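You operate a simulated robot arm through the tools that you are given. There is no shell and no other tool.

You are at the controls of a simulated robot arm. One attempt, no reset.

JOB
A second-shelf plug has crept up: get that channel running again.
Fine: its meter shows DROP and 1 AL. Switch that channel off, press the plug home, press the meter's key, switch on. Don't strain the lead.

It is judged by the outcome, as a careful person would: the job done as asked, and still so three seconds after it is handed in. It fails if anything else is knocked over, pushed out of place, dropped, spilled or broken.

ROBOT AND FRAMES
A 7-joint arm with a two-finger parallel gripper, fixed in place. Base frame: the origin is on the floor under the middle of its stand, x ahead of it, y to its left, z up. Readings come in mm, rad, newtons and seconds.
With the tool pointing down near the work surface it reaches from about 100 to 960 mm from the base axis. Its first joint turns from -2.897 to 2.897 rad. Payload 1.57 kg.
The TCP is the grasp point between the finger pads, 30 mm short of the fingertips. In the tool frame z runs along the fingers and y along their closing line. Largest opening 80 mm; finger width 17, thickness 12; the body of the gripper, 40 by 82 mm, starts 80 mm behind the TCP.
Orientation is that of the tool frame in the base frame, as a unit quaternion [x, y, z, w]. With the fingers straight down and closing along the base's y, the tool's x points along the base's -x, its y along +y and its z along -z.

CONTROLS
- The arm moves only by the tool arm_command. Its argument "rows" is a list of rows, each a list of 3 entries, a list of its own where there are three numbers: the turn, a rotation vector about the tool's x, y, z in units of 180 degrees (1.0 is 180 degrees), then the shift along the tool's x, y, z in units of 300 mm (1.0 is 300 mm), then the finger opening in mm, from 0 to 80. In form: [[[wx, wy, wz], [dx, dy, dz], claw], ...]. A call has 1 to 20 rows; each row is the pose to reach, as a shift and turn from the pose commanded when the call began, along the tool's axes at that moment. A call with a number of a shift or a turn outside -1 to 1 is refused whole. Rows are played at 5 a second. More than 50 mm and 0.15 rad between two rows, or a gripper value outside its range, and nothing of the call is played. Where a pose cannot be reached the arm comes as near as it can. A force on the tool above 40 N (or 10 N above the force at the start of the call, whichever is more), or a blocked arm, ends the call early, and 0.2 s more pass. Each finger travels about 153 mm/s and halts on what it meets, pressing with about 22 N; the grip force reading is that of the motor and also rises with nothing between the fingers. The clock runs only during rows and for 0.2 s after the last one: add rows that repeat a pose to give the fingers time. The reply holds the time, the measured pose of the TCP, the force on the tool along the base axes, the opening and the grip force, in the units named above and with some noise, with the torque about the TCP (base axes, N m) and any sound that the robot's microphone picked up.
- Cameras (640 x 400 px; columns grow to the right, rows downward): "scene" is fixed at [221.6, 498, 1203]; the picture's right is [-0.47, -0.88, 0.00], its down [-0.37, 0.20, -0.91] and it looks along [0.80, -0.43, -0.43] (base axes); focal length 250 px, centre (320, 200). "wrist" rides on the gripper at [72, -7, -122] in the tool frame; the picture's right is [0.09, 1.00, 0.00], its down [-0.84, 0.08, -0.54] and it looks along [-0.54, 0.05, 0.84] (tool axes); focal length 238 px, centre (320, 200).
- camera(camera): a new picture of that camera. The clock stands still meanwhile.
- point_at(camera, pixels): there is no depth. For up to 12 entries [column, row, z] of the newest picture of that camera ("zoom" is the newest enlarged one), the place [x, y] in the base frame at which the ray of that pixel passes the height z, good to about 2 mm. The clock stands still meanwhile.
- zoom(camera, box): a new picture of the part [left, top, right, bottom] of that camera's present view, enlarged. The clock stands still meanwhile.
- close_job(): hands the job in; it is judged then, once.

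Unless the task says otherwise, let go and move clear before handing in.

The tools are called after ">>>" as a command line: name --argument value ..., lists and objects as JSON in quotes. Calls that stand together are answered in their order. arm_command: Moves the arm, as the interface text tells. Its arguments: {"type":"object","properties":{"rows":{"type":"array","items":{"type":"array"}}},"required":["rows"]} The other tools are called the same way: camera (camera) takes a picture; point_at (camera, pixels) gives the place at which the rays of pixels pass given heights; zoom (camera, box) takes an enlarged picture of a part of a camera's view; close_job () hands the job in.

At the start:

```text
clock: 0.0
eef_pos: [619.5, -100.9, 1105.2]
tool_rot: [-0.001, 1.0, -0.001, 0.0]
wrist_force: [0.5, 0.1, -0.3]
torque: [0.02, 0.0, 0.0]
opening: 80.1
gripper_force: 0.1
```

scene: 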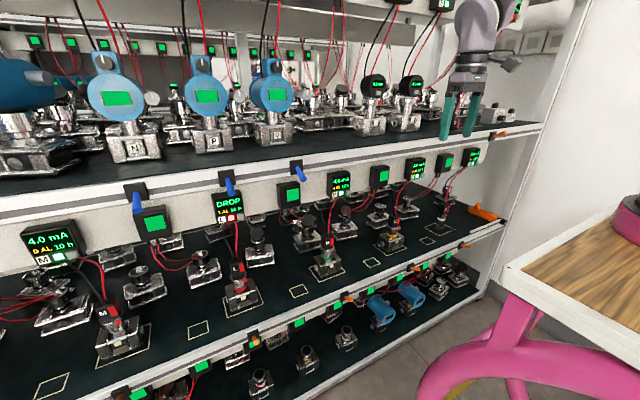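
wrist: 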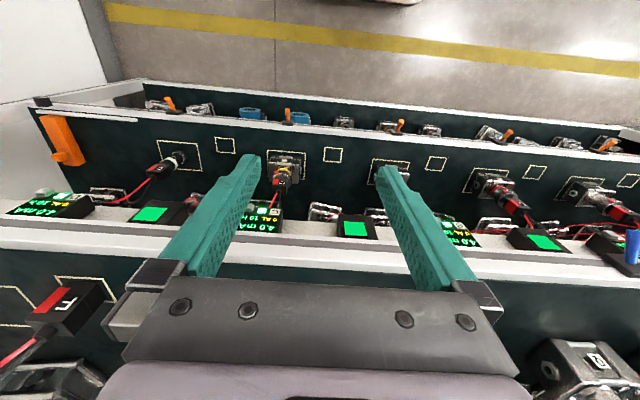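

The scene picture shows a meter reading DROP / 1 AL near pixel (228, 205), with a blue switch above it near (230, 187). I'll zoom in to study the switches, meter keys and plugs.

>>> zoom --camera "scene" --box '[180, 150, 340, 250]'

>>> zoom --camera "scene" --box '[160, 230, 320, 330]'

>>> zoom --camera "scene" --box '[20, 150, 180, 250]'

>>> zoom --camera "scene" --box '[340, 130, 500, 230]'

>>> zoom --camera "scene" --box '[280, 170, 440, 270]'

```text
4.00 times, centred on (260, 200) of scene
```

zoom: 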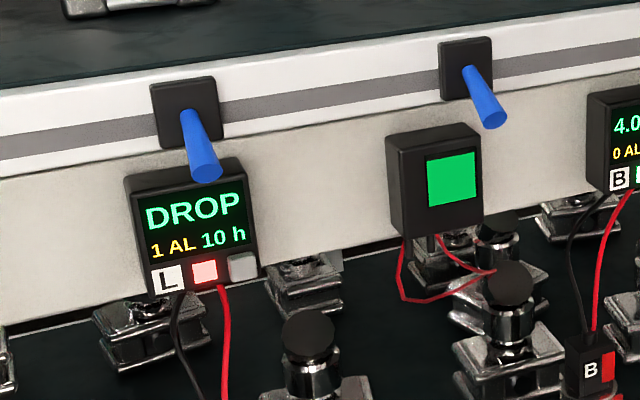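

```text
4.00 times, centred on (240, 280) of scene
```

zoom: 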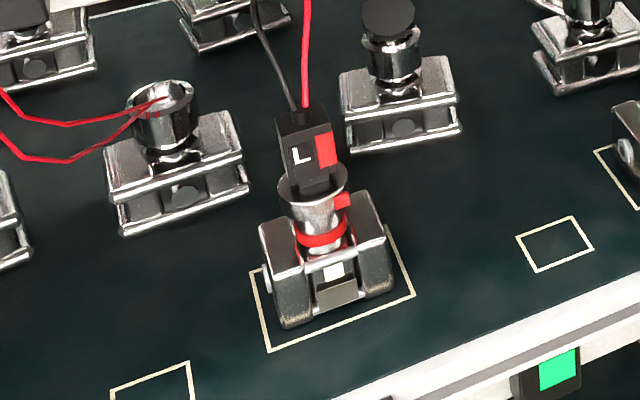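

```text
4.00 times, centred on (100, 200) of scene
```

zoom: 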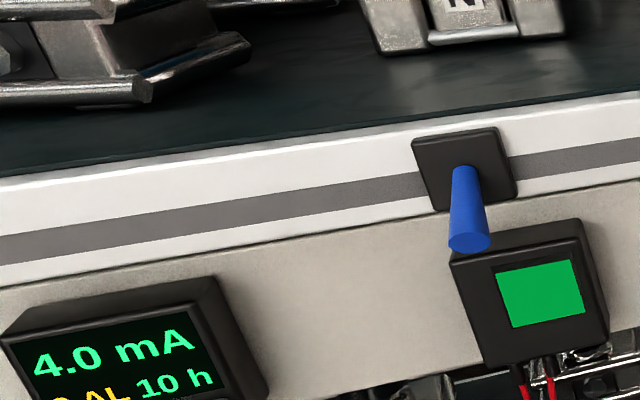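

```text
4.00 times, centred on (420, 180) of scene
```

zoom: 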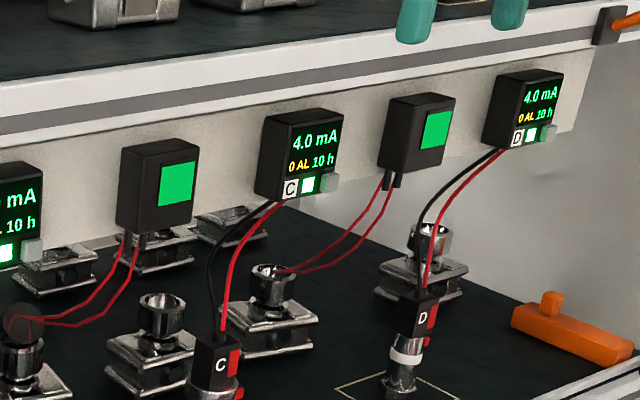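

```text
4.00 times, centred on (360, 220) of scene
```

zoom: 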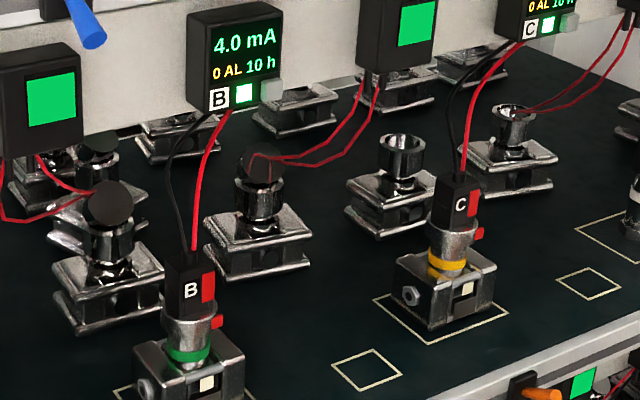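

The DROP meter is labelled L, and plug L sits on the cell with the red ring at about (240, 275), standing a little high. I still need to find which switch belongs to L: blue levers sit on the upper shelf edge and orange ones on the second shelf edge. I'll zoom in on those.

>>> zoom --camera "scene" --box '[200, 290, 360, 390]'

>>> zoom --camera "scene" --box '[320, 230, 480, 330]'

>>> zoom --camera "scene" --box '[80, 300, 240, 400]'

>>> zoom --camera "scene" --box '[0, 210, 160, 310]'

>>> zoom --camera "scene" --box '[200, 170, 264, 210]'

>>> zoom --camera "wrist" --box '[400, 100, 640, 250]'

```text
4.00 times, centred on (280, 340) of scene
```

zoom: 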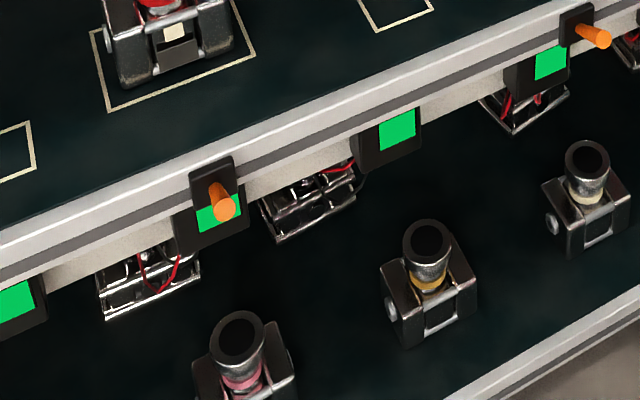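

```text
4.00 times, centred on (400, 280) of scene
```

zoom: 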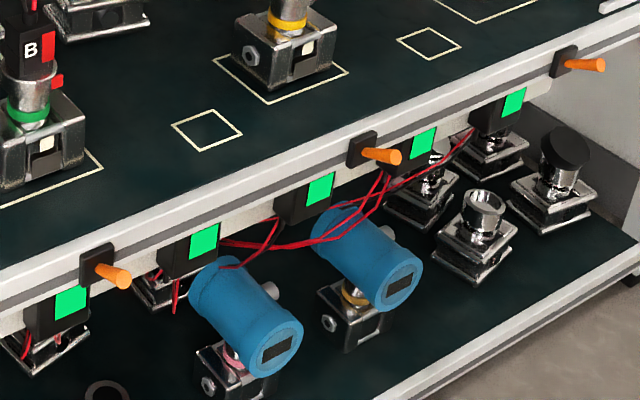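

```text
4.00 times, centred on (160, 350) of scene
```

zoom: 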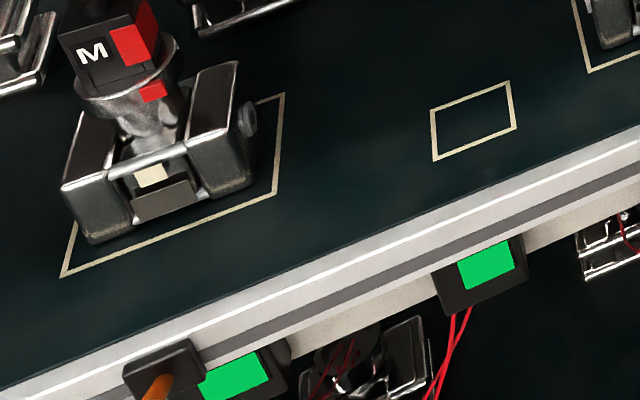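

```text
4.00 times, centred on (80, 260) of scene
```

zoom: 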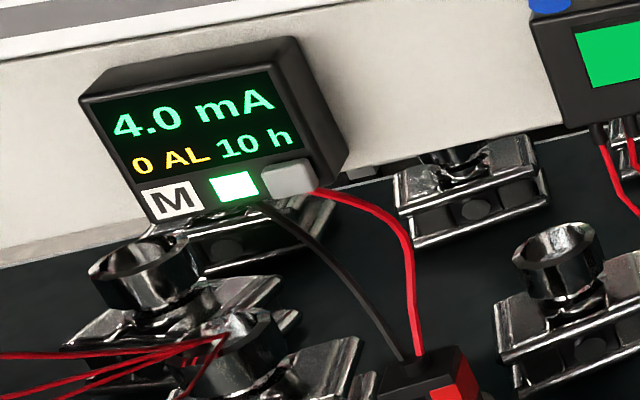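

```text
10.00 times, centred on (232, 190) of scene
```

zoom: 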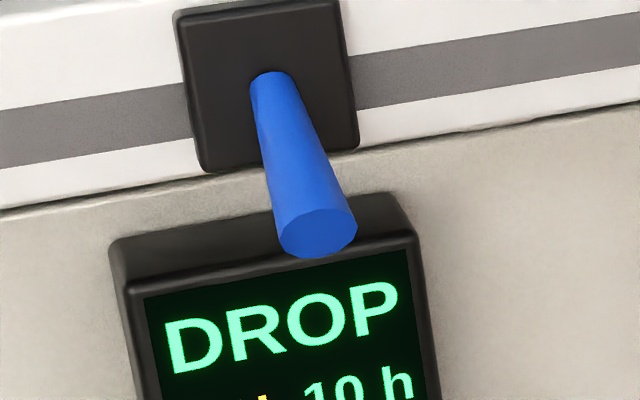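

```text
2.67 times, centred on (520, 175) of wrist
```

zoom: 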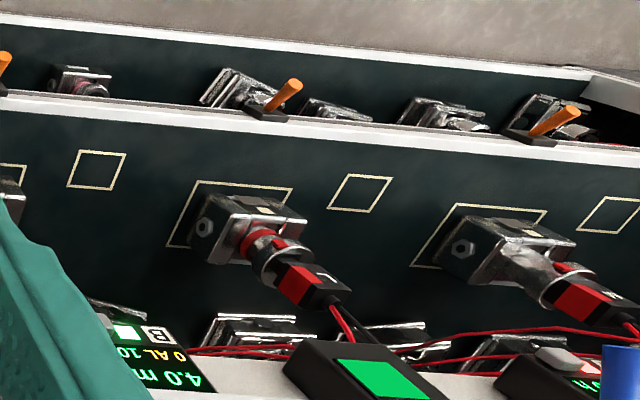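

Meter L has a blue lever directly above it, but there are three blue levers on that edge, so I want to be sure which one belongs to it. I'll zoom the wrist view and triangulate a few features.

>>> zoom --camera "wrist" --box '[480, 160, 640, 260]'

>>> zoom --camera "wrist" --box '[230, 120, 390, 220]'

>>> point_at --camera "scene" --pixels '[[226, 178, 900], [226, 178, 1000], [226, 178, 950], [412.5, 176.75, 800], [412.5, 176.75, 900], [412.5, 176.75, 1000], [235.5, 268.75, 700], [235.5, 268.75, 800], [235.5, 268.75, 900], [298, 172, 900], [298, 172, 950], [298, 172, 1000]]'

>>> point_at --camera "wrist" --pixels '[[514, 207, 700], [514, 207, 800], [514, 207, 900], [262, 210, 800], [262, 210, 900], [262, 210, 1000], [632, 250, 900], [632, 250, 950], [632, 250, 1000]]'

```text
4.00 times, centred on (560, 210) of wrist
```

zoom: 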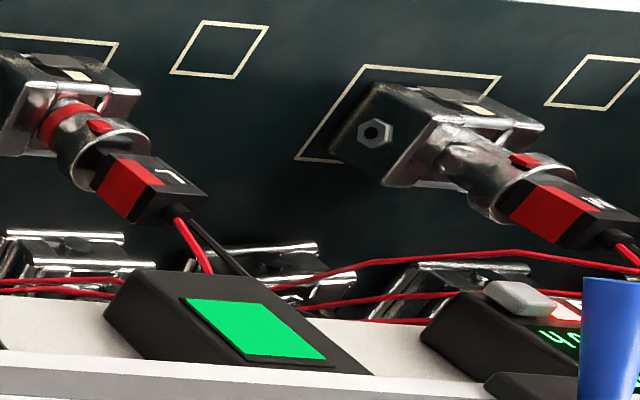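

```text
4.00 times, centred on (310, 170) of wrist
```

zoom: 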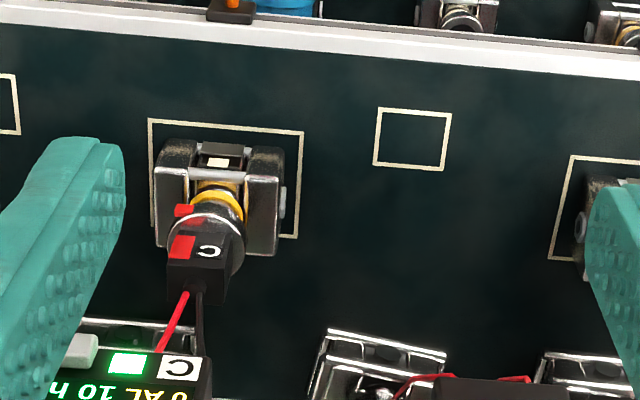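

```text
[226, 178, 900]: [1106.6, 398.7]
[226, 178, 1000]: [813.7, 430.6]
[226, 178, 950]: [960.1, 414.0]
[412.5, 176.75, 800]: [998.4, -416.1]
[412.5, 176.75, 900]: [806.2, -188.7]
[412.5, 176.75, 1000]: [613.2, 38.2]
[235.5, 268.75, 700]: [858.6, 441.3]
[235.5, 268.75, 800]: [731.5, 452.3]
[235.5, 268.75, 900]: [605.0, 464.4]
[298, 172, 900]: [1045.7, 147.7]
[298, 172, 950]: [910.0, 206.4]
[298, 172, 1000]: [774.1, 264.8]
```

```text
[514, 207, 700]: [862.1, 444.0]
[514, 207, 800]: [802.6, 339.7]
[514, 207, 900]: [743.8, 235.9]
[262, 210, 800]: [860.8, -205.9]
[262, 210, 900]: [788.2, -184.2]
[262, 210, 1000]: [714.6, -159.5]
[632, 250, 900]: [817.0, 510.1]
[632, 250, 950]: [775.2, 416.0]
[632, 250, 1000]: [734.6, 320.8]
```

The L plug works out to about (840, 442, 710). The second shelf's own edge carries five orange levers, at wrist (170,103), (287,115), (400,127), (507,133) and (605,143), which look like one per channel D, C, B, L, M. I'll check the third shelf too before deciding which lever switches L.

>>> zoom --camera "scene" --box '[60, 40, 300, 190]'

>>> zoom --camera "scene" --box '[300, 30, 540, 180]'

>>> zoom --camera "wrist" --box '[440, 110, 600, 210]'

>>> zoom --camera "scene" --box '[232, 320, 296, 360]'

>>> zoom --camera "wrist" --box '[0, 80, 320, 280]'

```text
2.67 times, centred on (180, 115) of scene
```

zoom: 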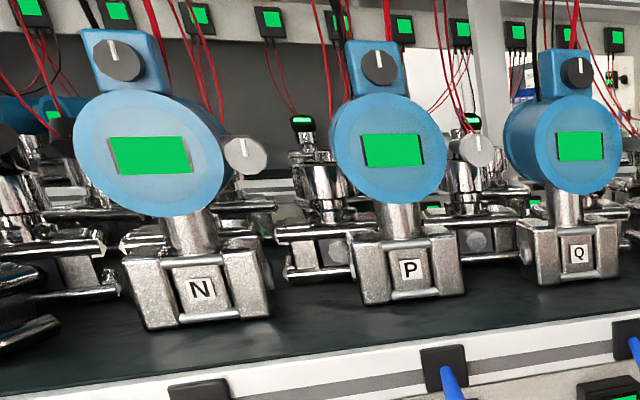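

```text
2.67 times, centred on (420, 105) of scene
```

zoom: 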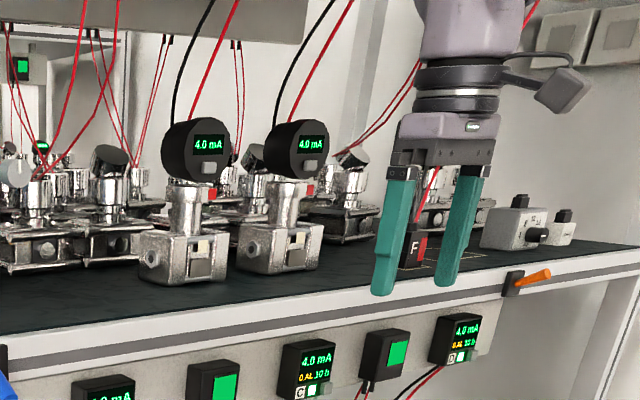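

```text
4.00 times, centred on (520, 160) of wrist
```

zoom: 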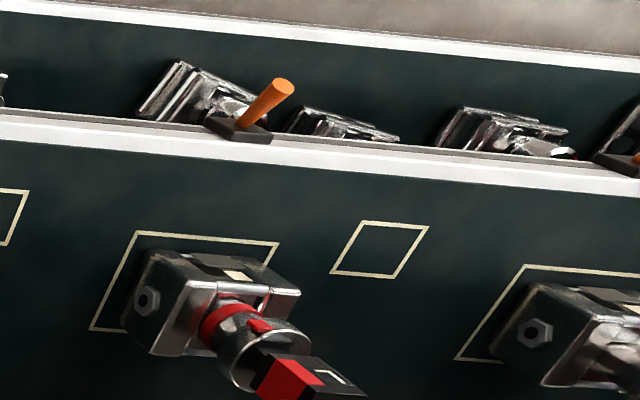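

```text
10.00 times, centred on (264, 340) of scene
```

zoom: 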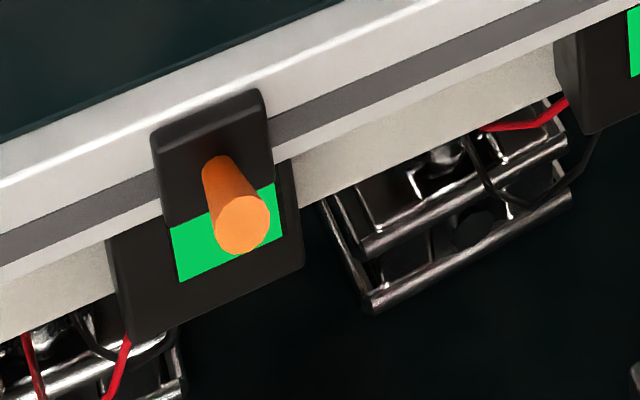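

```text
2.00 times, centred on (160, 180) of wrist
```

zoom: 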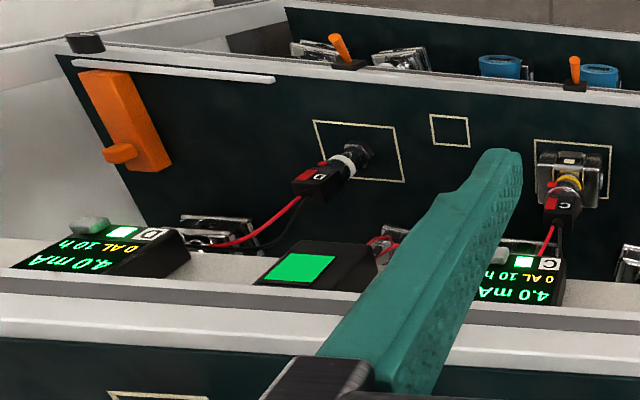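

Each orange lever stands in front of a plug cell on that cell's own shelf (D, C, B, L and M here, F on the shelf above). The blue ones line up with transmitters N, P and Q. So L's switch is the orange lever at scene (256, 340) / wrist (511, 132), roughly (700, 440, 563), and it currently points up like those of the running channels. I'll move in front of channel L and tilt the tool forward for a better look.

>>> arm_command --rows '[[[0, -0.02, 0], [0.05, 0.1, 0], 60], [[0, -0.05, 0], [0.1, 0.2, 0], 40], [[0, -0.08, 0], [0.15, 0.3, 0], 20], [[0, -0.11, 0], [0.2, 0.4, 0], 0], [[0, -0.14, 0], [0.25, 0.5, 0], 0], [[0, -0.17, 0], [0.3, 0.6, 0], 0], [[0, -0.2, 0], [0.35, 0.7, 0], 0], [[0, -0.23, 0], [0.4, 0.8, 0.05], 0], [[0, -0.26, 0], [0.43, 0.9, 0.1], 0], [[0, -0.28, 0], [0.45, 1.0, 0.15], 0]]'

```text
clock: 2.2
eef_pos: [488.7, 205.9, 1059.6]
tool_rot: [0.001, 0.905, -0.001, 0.426]
wrist_force: [0.7, -0.2, -0.2]
torque: [0.0, 0.0, 0.02]
opening: 0.1
gripper_force: 21.9
out of reach, approached as far as the arm can: row 5, 6, 7, 8, 9, 10
```

The arm reached about (489, 206, 1060), tilted 50°, with small deviations from the target (rows 5-10 flagged out of reach). I'll look through the wrist camera now.

>>> camera --camera "wrist"

>>> camera --camera "scene"

```text
taken
```

wrist: 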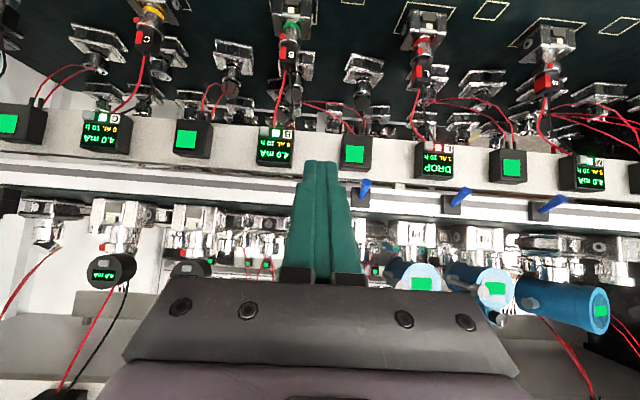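

```text
taken
```

scene: 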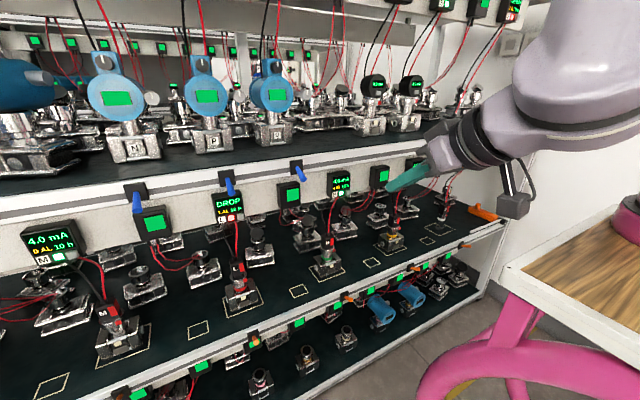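

The wrist view now shows the DROP meter at (437, 160), plug L at (420, 70) and P's blue lever at (460, 195). I'll zoom in for accurate pixel positions.

>>> zoom --camera "wrist" --box '[360, 120, 520, 220]'

>>> zoom --camera "wrist" --box '[360, 0, 520, 100]'

```text
4.00 times, centred on (440, 170) of wrist
```

zoom: 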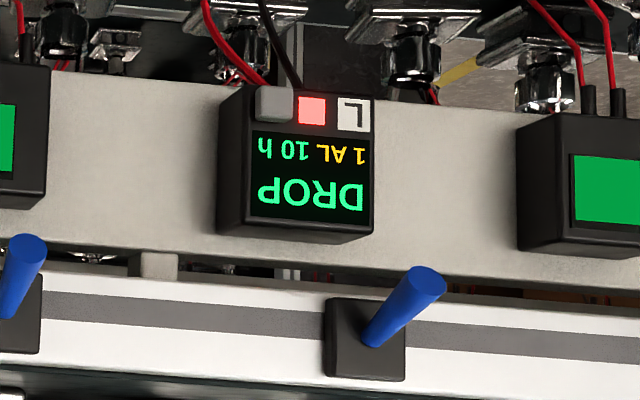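

```text
4.00 times, centred on (440, 50) of wrist
```

zoom: 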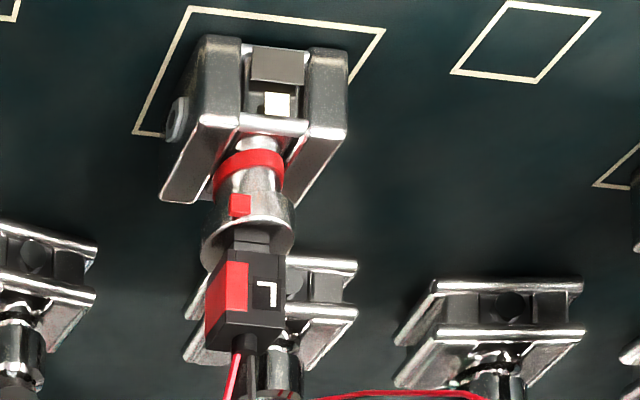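

I'll triangulate the meter key, plug L (letter and top), the red ring and the shelf outline by comparing both cameras.

>>> point_at --camera "wrist" --pixels '[[428.5, 145.5, 860], [428.5, 145.5, 880], [428.5, 145.5, 900], [426.5, 73.5, 680], [426.5, 73.5, 700], [426.5, 73.5, 720], [422.5, 41.5, 640], [422.5, 41.5, 660], [422.5, 41.5, 680], [445, 197, 960], [445, 197, 980], [445, 197, 1000]]'

>>> point_at --camera "scene" --pixels '[[240.75, 216.75, 860], [240.75, 216.75, 880], [240.75, 216.75, 900], [235.5, 268.75, 680], [235.5, 268.75, 700], [235.5, 268.75, 720], [240, 288.5, 640], [240, 288.5, 660], [240, 288.5, 680], [256.3, 342.5, 540], [256.3, 342.5, 560], [256.3, 342.5, 580]]'

```text
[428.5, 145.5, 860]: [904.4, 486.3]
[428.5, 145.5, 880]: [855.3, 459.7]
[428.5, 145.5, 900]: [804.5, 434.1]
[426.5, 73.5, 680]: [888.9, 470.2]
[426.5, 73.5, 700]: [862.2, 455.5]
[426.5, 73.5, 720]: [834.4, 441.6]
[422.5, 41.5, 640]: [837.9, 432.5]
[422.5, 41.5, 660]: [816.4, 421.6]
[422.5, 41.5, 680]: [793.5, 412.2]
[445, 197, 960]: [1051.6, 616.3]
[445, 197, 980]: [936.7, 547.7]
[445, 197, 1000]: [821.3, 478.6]
```

```text
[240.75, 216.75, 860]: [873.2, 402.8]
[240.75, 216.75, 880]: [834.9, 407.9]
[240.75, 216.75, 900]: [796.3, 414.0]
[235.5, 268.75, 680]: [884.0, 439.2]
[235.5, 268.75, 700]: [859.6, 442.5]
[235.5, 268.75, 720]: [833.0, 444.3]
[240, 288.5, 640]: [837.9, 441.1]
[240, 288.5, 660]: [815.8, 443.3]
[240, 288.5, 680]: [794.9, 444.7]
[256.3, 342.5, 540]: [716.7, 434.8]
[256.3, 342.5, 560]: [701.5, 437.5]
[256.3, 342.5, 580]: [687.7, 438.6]
```

The features agree across both views: meter key at about (772, 418, 912), plug L's letter face at about (836, 443, 718), orange lever tip at about (700, 438, 562). Next I'll bring the tool level in front of channel L, with fingers closed.

>>> arm_command --rows '[[[0, -0.022, 0], [0.0526, 0.076, 0.0933], 0], [[0, -0.044, 0], [0.1052, 0.152, 0.1866], 0], [[0, -0.066, 0], [0.1578, 0.228, 0.2799], 0], [[0, -0.088, 0], [0.2104, 0.304, 0.3732], 0], [[0, -0.11, 0], [0.263, 0.38, 0.4665], 0], [[0, -0.132, 0], [0.3156, 0.456, 0.5598], 0], [[0, -0.154, 0], [0.3682, 0.532, 0.6531], 0], [[0, -0.176, 0], [0.4208, 0.608, 0.7464], 0], [[0, -0.198, 0], [0.4734, 0.684, 0.8397], 0], [[0, -0.22, 0], [0.526, 0.76, 0.933], 0], [[0, -0.22, 0], [0.526, 0.76, 0.933], 0]]'

>>> camera --camera "wrist"

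>>> camera --camera "scene"

```text
clock: 4.6
eef_pos: [603.6, 435.9, 757.2]
tool_rot: [0.0, 0.706, 0.0, 0.708]
wrist_force: [0.2, 0.4, 0.5]
torque: [-0.03, -0.01, 0.04]
opening: 0.0
gripper_force: 21.2
```

```text
taken
```

wrist: 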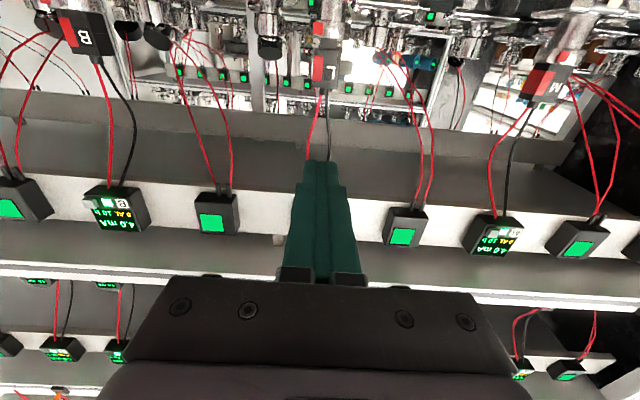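

```text
taken
```

scene: 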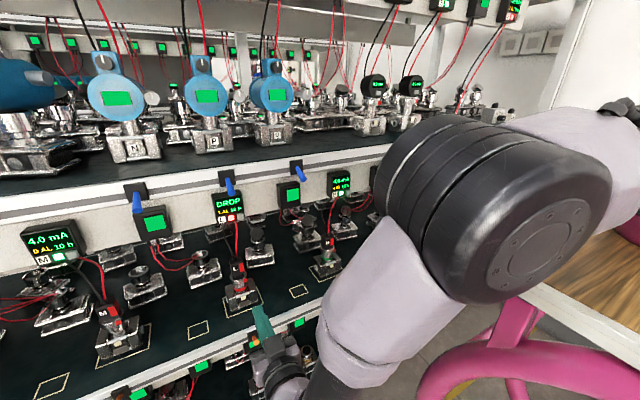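

The tool is level at (604, 436, 757). I'll lower it to a spot in front of and above the orange lever, where the low-mounted wrist camera should see it.

>>> arm_command --rows '[[[0, 0, 0], [0.1, 0, 0.02], 0], [[0, 0, 0], [0.2, 0, 0.04], 0], [[0, 0, 0], [0.3, 0.003, 0.06], 0], [[0, 0, 0], [0.4, 0.007, 0.08], 0], [[0, 0, 0], [0.5, 0.007, 0.1], 0], [[0, 0, 0], [0.5, 0.007, 0.1], 0]]'

>>> camera --camera "wrist"

>>> camera --camera "scene"

```text
clock: 6.2
eef_pos: [634.8, 517.2, 710.1]
tool_rot: [0.038, 0.692, 0.057, 0.719]
wrist_force: [-0.5, 0.0, 0.5]
torque: [-0.01, -0.02, -0.01]
opening: 0.0
gripper_force: 22.0
out of reach, approached as far as the arm can: row 5, 6
stopped in row 6: the arm was blocked; the commanded pose is now the measured one
```

```text
taken
```

wrist: 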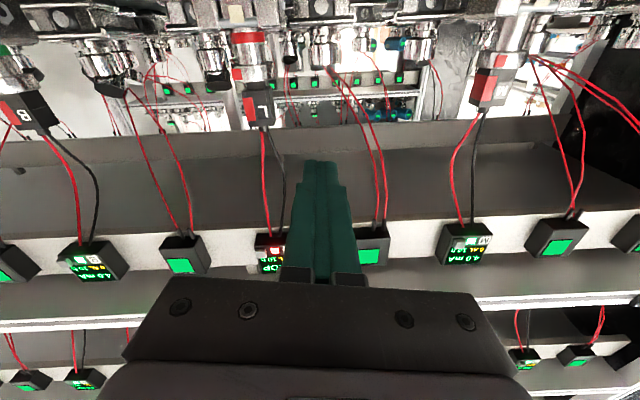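

```text
taken
```

scene: 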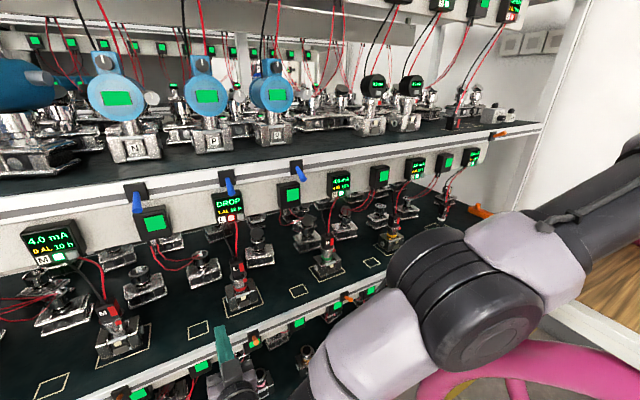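

The arm was blocked while level at this low height: forces are about zero, but the pose drifted to (635, 517, 710). That looks like a wrist pitch limit. I'll tilt the tool about 40° below horizontal and bring it back to y≈440, which should suit the low lever.

>>> arm_command --rows '[[[0.0033, 0.0334, -0.0054], [0, -0.02, -0.02], 0], [[0.0066, 0.0667, -0.0109], [0, -0.06, -0.04], 0], [[0.0099, 0.1, -0.0163], [0.02, -0.11, -0.066], 0], [[0.0132, 0.1334, -0.0217], [0.06, -0.16, -0.066], 0], [[0.0165, 0.1668, -0.0271], [0.11, -0.21, -0.066], 0], [[0.0198, 0.2001, -0.0326], [0.16, -0.25, -0.066], 0], [[0.0231, 0.2335, -0.038], [0.205, -0.285, -0.066], 0], [[0.0231, 0.2335, -0.038], [0.205, -0.285, -0.066], 0]]'

>>> camera --camera "wrist"

>>> camera --camera "scene"

```text
clock: 8.0
eef_pos: [621.9, 430.0, 627.9]
tool_rot: [-0.001, 0.908, -0.005, 0.42]
wrist_force: [-0.1, 0.3, 0.3]
torque: [0.01, -0.02, -0.01]
opening: 0.1
gripper_force: 21.1
```

```text
taken
```

wrist: 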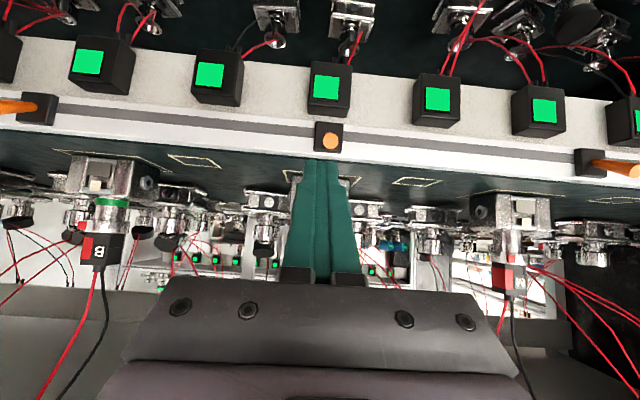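

```text
taken
```

scene: 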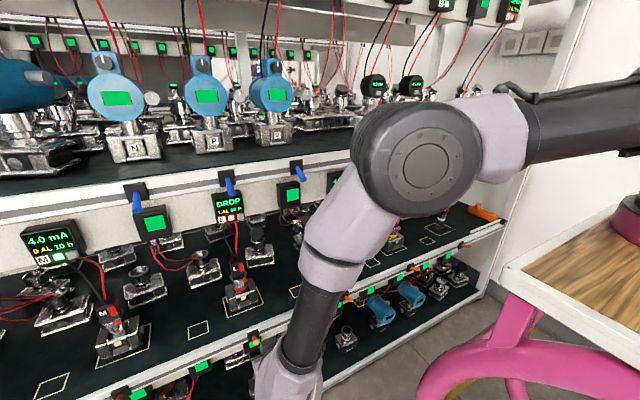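

The orange lever for L is now visible end-on at wrist (331, 141), straight ahead. I'll zoom in and locate it.

>>> zoom --camera "wrist" --box '[280, 110, 376, 170]'

>>> point_at --camera "wrist" --pixels '[[331, 141, 550], [331, 141, 560], [331, 141, 570], [331, 141, 580], [22, 107, 560], [612, 168, 560]]'

>>> zoom --camera "scene" --box '[216, 310, 296, 360]'

```text
6.67 times, centred on (328, 140) of wrist
```

zoom: 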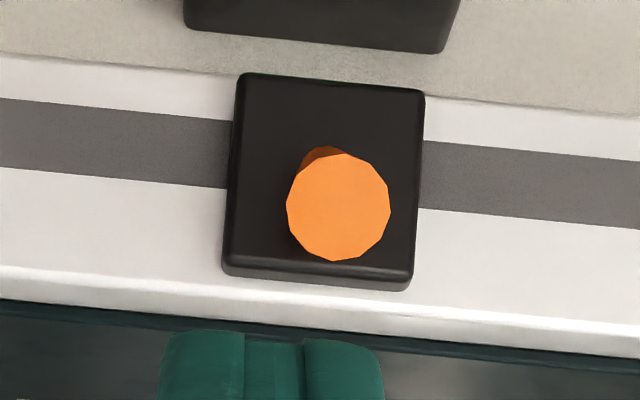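

```text
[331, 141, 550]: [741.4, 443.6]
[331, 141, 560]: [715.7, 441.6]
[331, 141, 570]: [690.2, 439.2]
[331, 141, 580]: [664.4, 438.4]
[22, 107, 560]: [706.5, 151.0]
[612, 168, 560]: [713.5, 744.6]
```

```text
8.00 times, centred on (256, 335) of scene
```

zoom: 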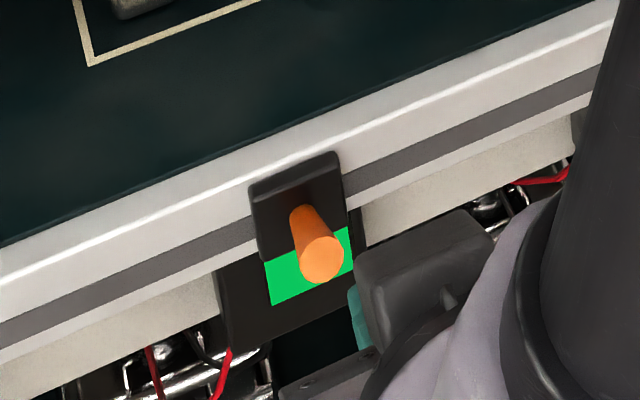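

The lever tip triangulates to about (696, 440, 568), about 30° above its pivot near (732, 440, 545), so it is up. I'll bring the closed fingertips just above it, then check before pushing down.

>>> arm_command --rows '[[[0, 0, 0], [-0.035, 0.015, 0.062], 0], [[0, 0, 0], [-0.07, 0.03, 0.124], 0], [[0, 0, 0], [-0.105, 0.033, 0.185], 0], [[0, 0, 0], [-0.105, 0.033, 0.185], 0]]'

>>> camera --camera "wrist"

>>> zoom --camera "scene" --box '[200, 290, 328, 370]'

```text
clock: 9.0
eef_pos: [682.1, 440.4, 616.9]
tool_rot: [0.0, 0.907, -0.005, 0.422]
wrist_force: [0.3, 0.5, -0.7]
torque: [-0.07, -0.01, -0.01]
opening: 0.1
gripper_force: 21.4
```

```text
taken
```

wrist: 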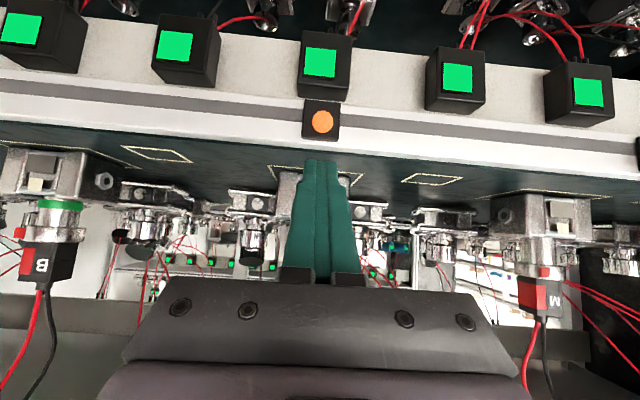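

```text
5.00 times, centred on (264, 330) of scene
```

zoom: 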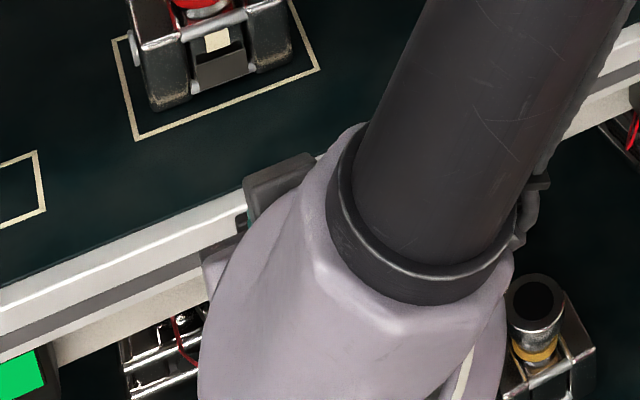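

The fingertips, at wrist (320,160), sit just above the lever tip at (322,121). I'll confirm the alignment before pushing down.

>>> point_at --camera "wrist" --pixels '[[322, 121, 560], [322, 121, 565], [322, 121, 570], [321, 118, 545], [305, 103, 540], [340, 105, 540], [320, 160, 590], [320, 160, 597]]'

>>> zoom --camera "wrist" --box '[272, 90, 368, 150]'

```text
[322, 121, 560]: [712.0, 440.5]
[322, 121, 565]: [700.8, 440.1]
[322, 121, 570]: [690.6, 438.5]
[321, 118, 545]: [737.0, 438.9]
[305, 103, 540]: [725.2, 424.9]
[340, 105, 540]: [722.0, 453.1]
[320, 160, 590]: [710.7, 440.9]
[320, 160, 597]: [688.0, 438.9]
```

```text
6.67 times, centred on (320, 120) of wrist
```

zoom: 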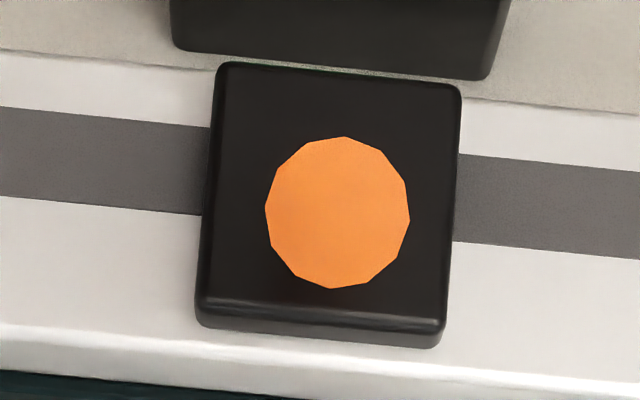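

Two wrist rays and the scene ray agree on the lever tip at about (694, 440, 568), and the fingertips' low corner is at about (700, 440, 591). I'll press straight down about 55 mm in small steps to switch L off.

>>> arm_command --rows '[[[0, 0, 0], [0.0255, 0, 0.0215], 0], [[0, 0, 0], [0.051, 0, 0.043], 0], [[0, 0, 0], [0.0765, 0, 0.0645], 0], [[0, 0, 0], [0.102, 0, 0.086], 0], [[0, 0, 0], [0.1275, 0, 0.1075], 0], [[0, 0, 0], [0.14, 0, 0.118], 0], [[0, 0, 0], [0.14, 0, 0.118], 0]]'

>>> camera --camera "wrist"

>>> camera --camera "scene"

```text
clock: 10.6
eef_pos: [682.4, 441.4, 563.5]
tool_rot: [0.001, 0.907, -0.005, 0.421]
wrist_force: [-9.7, -5.4, 19.1]
torque: [-0.09, -0.12, -0.26]
opening: 0.1
gripper_force: 21.3
```

```text
taken
```

wrist: 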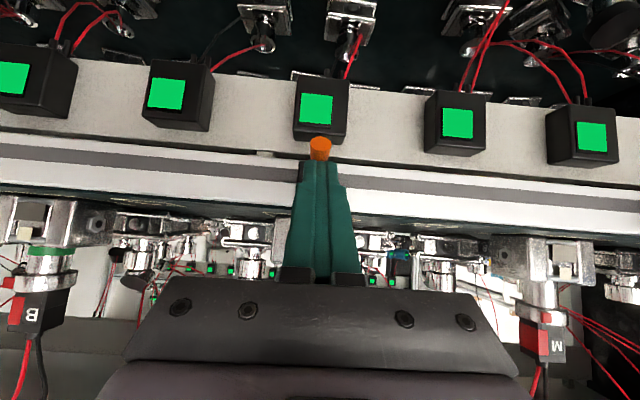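

```text
taken
```

scene: 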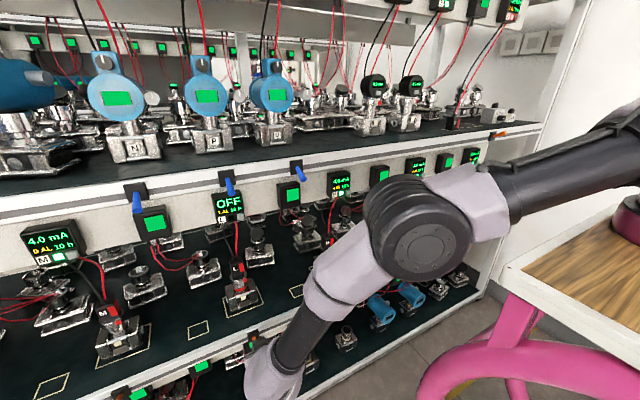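

Meter L now reads OFF (scene (228, 205)) and the lever is down, so the right channel is off. I'll lift away and move to a viewpoint beside plug L to measure it before gripping.

>>> arm_command --rows '[[[0, 0, 0], [-0.034, 0, -0.05], 0], [[0, 0, 0], [-0.068, 0.001, -0.101], 0], [[0, 0, 0], [-0.12, -0.06, -0.18], 0], [[0, 0, 0], [-0.171, -0.12, -0.257], 0], [[0, 0, 0], [-0.222, -0.18, -0.335], 0], [[0, 0, 0], [-0.274, -0.241, -0.414], 0], [[0, 0, 0], [-0.274, -0.241, -0.414], 0]]'

>>> camera --camera "wrist"

>>> camera --camera "scene"

```text
clock: 12.2
eef_pos: [639.7, 368.8, 702.8]
tool_rot: [-0.001, 0.908, -0.004, 0.42]
wrist_force: [0.4, 0.1, 0.2]
torque: [-0.01, 0.0, 0.01]
opening: 0.0
gripper_force: 21.5
```

```text
taken
```

wrist: 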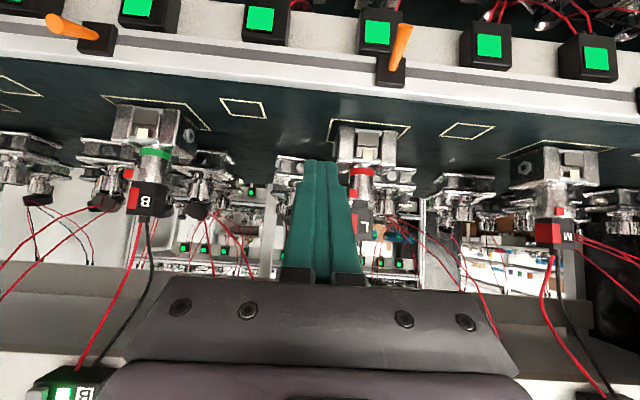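

```text
taken
```

scene: 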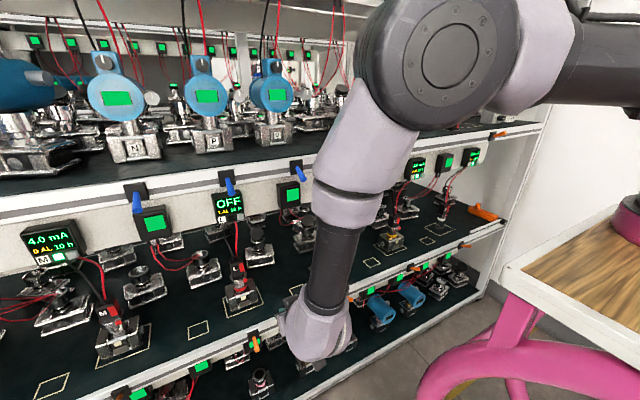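

L's lever is now down, with its tip at wrist (403, 30), and the neighbours' are up. I'll zoom on plug L at (362, 205), and compare B at (143, 185) and M at (557, 215).

>>> zoom --camera "wrist" --box '[310, 110, 438, 190]'

>>> zoom --camera "wrist" --box '[320, 170, 448, 250]'

>>> zoom --camera "wrist" --box '[80, 130, 208, 210]'

>>> zoom --camera "scene" --box '[192, 240, 288, 300]'

```text
5.00 times, centred on (374, 150) of wrist
```

zoom: 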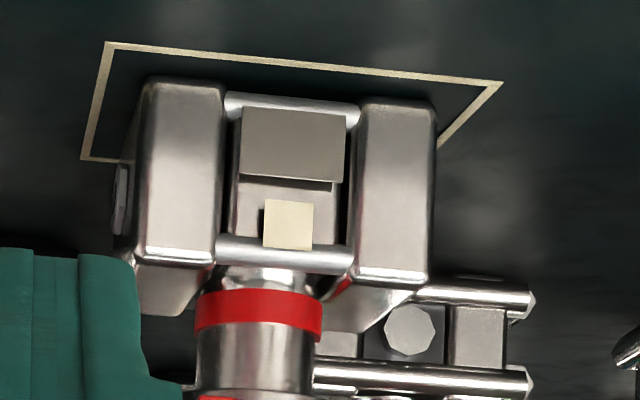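

```text
5.00 times, centred on (384, 210) of wrist
```

zoom: 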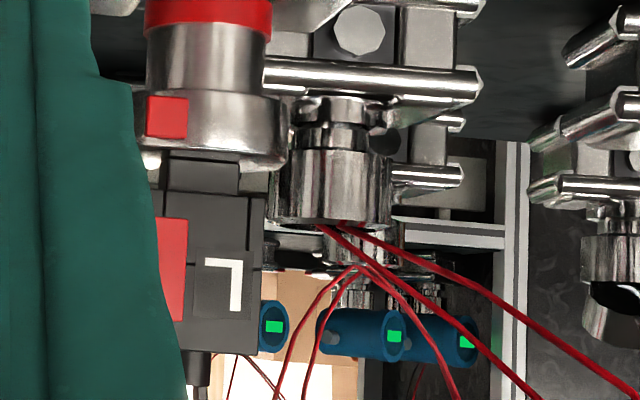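

```text
5.00 times, centred on (144, 170) of wrist
```

zoom: 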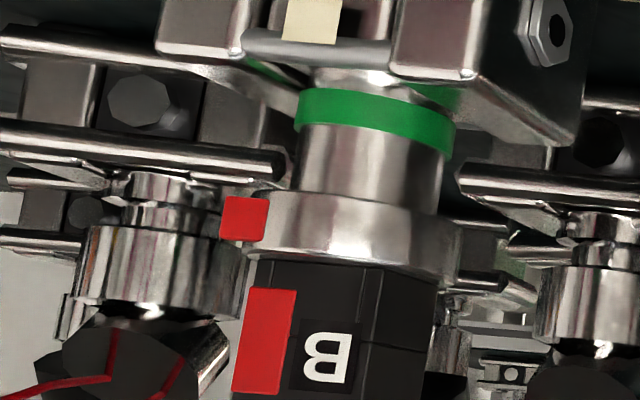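

```text
6.67 times, centred on (240, 270) of scene
```

zoom: 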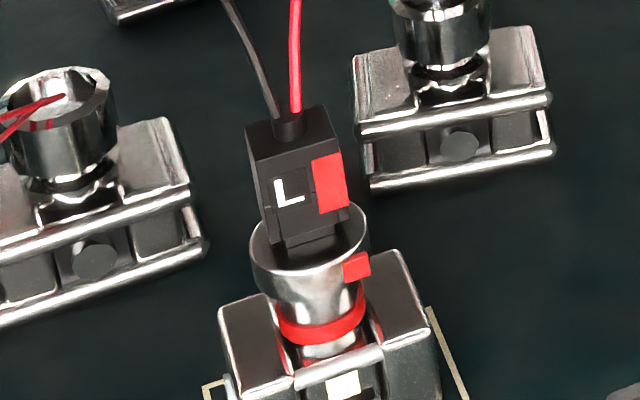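

Plug L shows a narrow black step between the box and the cup (zoom (200,170)), while B's box sits flush, so L has crept up. Its red mark lines up with the cup's red tab. I'll compute the exact positions.

>>> point_at --camera "wrist" --pixels '[[361.7, 173, 620], [361.7, 173, 630], [361.7, 173, 640], [364.4, 227, 705], [364.4, 227, 715], [373, 227, 715], [366, 240, 725], [366, 240, 735], [362, 200, 665], [362, 200, 675], [362, 200, 685], [366, 208, 690]]'

>>> point_at --camera "scene" --pixels '[[240, 287.5, 630], [240, 287.5, 620], [235.9, 268.5, 715], [235.9, 268.5, 710], [235.4, 257.8, 735], [235.4, 257.8, 745], [233, 272, 700], [240.5, 270.5, 710], [231, 261, 735], [243, 258, 735], [238.5, 276, 690], [238.5, 281, 680]]'

```text
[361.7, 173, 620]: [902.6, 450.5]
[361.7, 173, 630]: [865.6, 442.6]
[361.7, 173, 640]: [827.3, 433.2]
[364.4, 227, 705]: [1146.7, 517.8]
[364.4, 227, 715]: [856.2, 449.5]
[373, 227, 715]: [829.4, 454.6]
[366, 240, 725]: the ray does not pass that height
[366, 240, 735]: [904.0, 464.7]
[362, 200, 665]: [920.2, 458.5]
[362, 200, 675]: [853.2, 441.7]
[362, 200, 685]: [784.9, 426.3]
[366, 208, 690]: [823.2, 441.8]
```

```text
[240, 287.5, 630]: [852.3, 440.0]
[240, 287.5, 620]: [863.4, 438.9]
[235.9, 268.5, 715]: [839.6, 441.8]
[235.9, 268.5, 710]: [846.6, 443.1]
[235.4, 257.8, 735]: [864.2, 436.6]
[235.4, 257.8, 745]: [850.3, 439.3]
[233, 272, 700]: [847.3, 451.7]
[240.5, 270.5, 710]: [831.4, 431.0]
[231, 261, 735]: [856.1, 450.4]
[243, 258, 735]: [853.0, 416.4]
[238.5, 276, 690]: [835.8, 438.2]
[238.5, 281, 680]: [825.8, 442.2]
```

The measurements give the L box as about 35 mm wide, centred at y≈440 and x≈855, from z≈688 to 734. The cup rim is at about z 679, so there is a gap of about 10 mm. I'll open to 60 mm, level the tool to about 25° below horizontal and line up in front of the plug.

>>> arm_command --rows '[[[0, -0.017, 0], [-0.074, 0.047, 0.017], 20], [[0, -0.034, 0], [-0.148, 0.095, 0.035], 40], [[0, -0.051, 0], [-0.222, 0.142, 0.052], 60], [[0, -0.068, 0], [-0.297, 0.19, 0.07], 60], [[0, -0.085, 0], [-0.371, 0.237, 0.087], 60], [[0, -0.085, 0], [-0.371, 0.237, 0.087], 60]]'

>>> camera --camera "wrist"

>>> camera --camera "scene"

```text
clock: 13.6
eef_pos: [732.5, 441.4, 771.0]
tool_rot: [0.0, 0.843, -0.006, 0.537]
wrist_force: [0.3, 0.9, 0.1]
torque: [0.0, 0.0, 0.0]
opening: 60.1
gripper_force: 0.1
```

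```text
taken
```

wrist: 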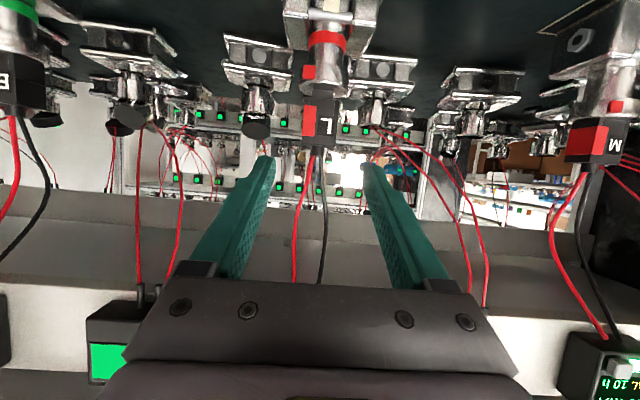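

```text
taken
```

scene: 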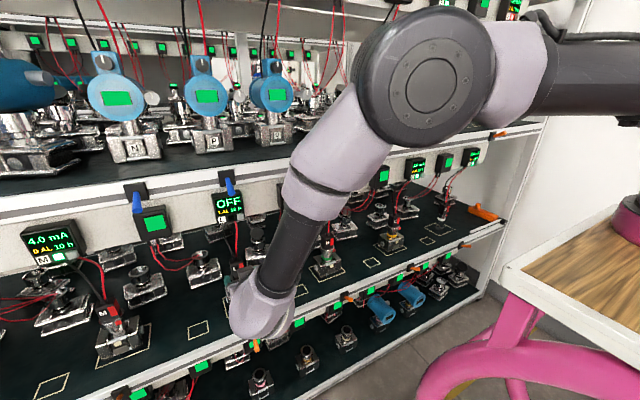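

The plug L box is centred between the open fingers at wrist (318, 115), with its leads running between them. I'll zoom to check the centring before advancing.

>>> zoom --camera "wrist" --box '[240, 20, 400, 120]'

>>> zoom --camera "wrist" --box '[240, 90, 400, 190]'

>>> point_at --camera "wrist" --pixels '[[302, 120, 715], [335, 120, 715], [318, 120, 715], [326, 128, 715], [320, 144, 735], [320, 144, 740]]'

```text
4.00 times, centred on (320, 70) of wrist
```

zoom: 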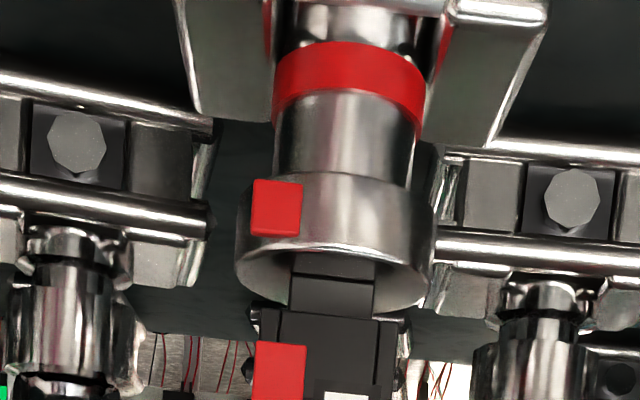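

```text
4.00 times, centred on (320, 140) of wrist
```

zoom: 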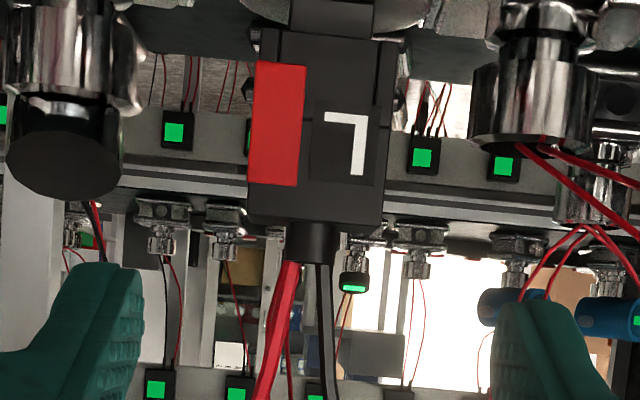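

```text
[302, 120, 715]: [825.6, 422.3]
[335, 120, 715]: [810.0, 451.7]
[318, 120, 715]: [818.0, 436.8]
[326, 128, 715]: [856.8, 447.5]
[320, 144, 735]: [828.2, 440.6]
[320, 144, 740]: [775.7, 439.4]
```

The box face is centred at about y 438-439, around 34 mm wide, with its top at about z 734. I'll advance along the tool axis so the pads straddle the box, keeping the fingers open and clear of the leads.

>>> arm_command --rows '[[[0, 0, 0], [0, -0.001, 0.1], 60], [[0, 0, 0], [0, -0.002, 0.2], 60], [[0, 0, 0], [0, -0.003, 0.3], 60], [[0, 0, 0], [0, -0.004, 0.37], 60], [[0, 0, 0], [0, -0.004, 0.432], 60], [[0, 0, 0], [0, -0.004, 0.432], 60]]'

>>> camera --camera "wrist"

>>> camera --camera "scene"

```text
clock: 15.0
eef_pos: [849.0, 436.9, 717.8]
tool_rot: [0.0, 0.843, -0.005, 0.538]
wrist_force: [0.0, -1.2, 0.4]
torque: [0.01, 0.04, -0.03]
opening: 60.1
gripper_force: 0.1
```

```text
taken
```

wrist: 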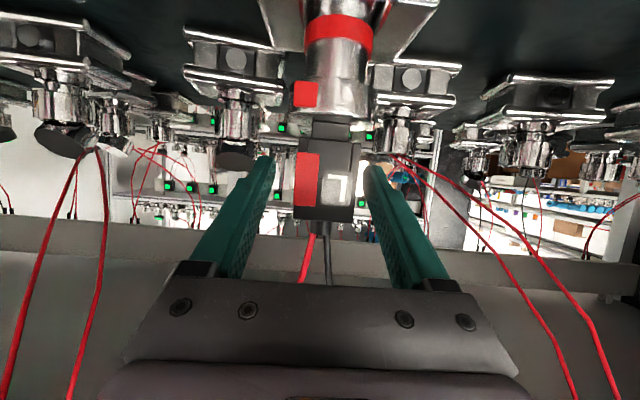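

```text
taken
```

scene: 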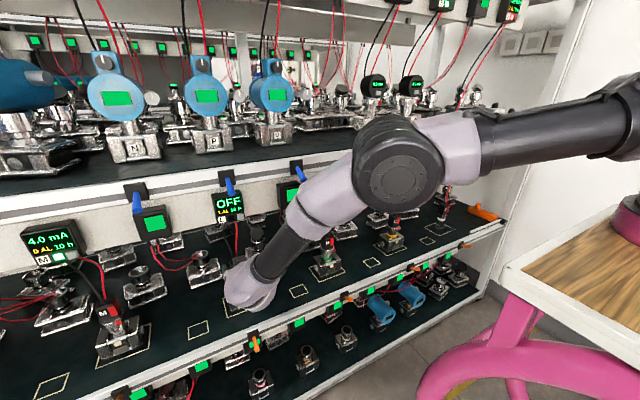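

The pads straddle the box and the leads run freely between the fingers. The box sits about 3 mm toward +y, so I'll nudge over and then close gently on it.

>>> arm_command --rows '[[[0, 0, 0], [0, 0.009, 0], 60], [[0, 0, 0], [0, 0.009, 0], 48], [[0, 0, 0], [0, 0.009, 0], 40], [[0, 0, 0], [0, 0.009, 0], 34], [[0, 0, 0], [0, 0.009, 0], 28], [[0, 0, 0], [0, 0.009, 0], 28]]'

>>> camera --camera "wrist"

```text
clock: 16.4
eef_pos: [848.2, 440.6, 718.2]
tool_rot: [-0.001, 0.844, -0.004, 0.537]
wrist_force: [0.1, -0.1, 0.0]
torque: [0.01, -0.01, -0.04]
opening: 34.4
gripper_force: 21.8
```

```text
taken
```

wrist: 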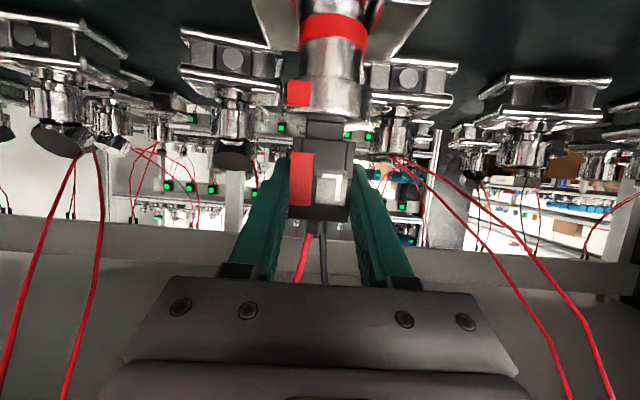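

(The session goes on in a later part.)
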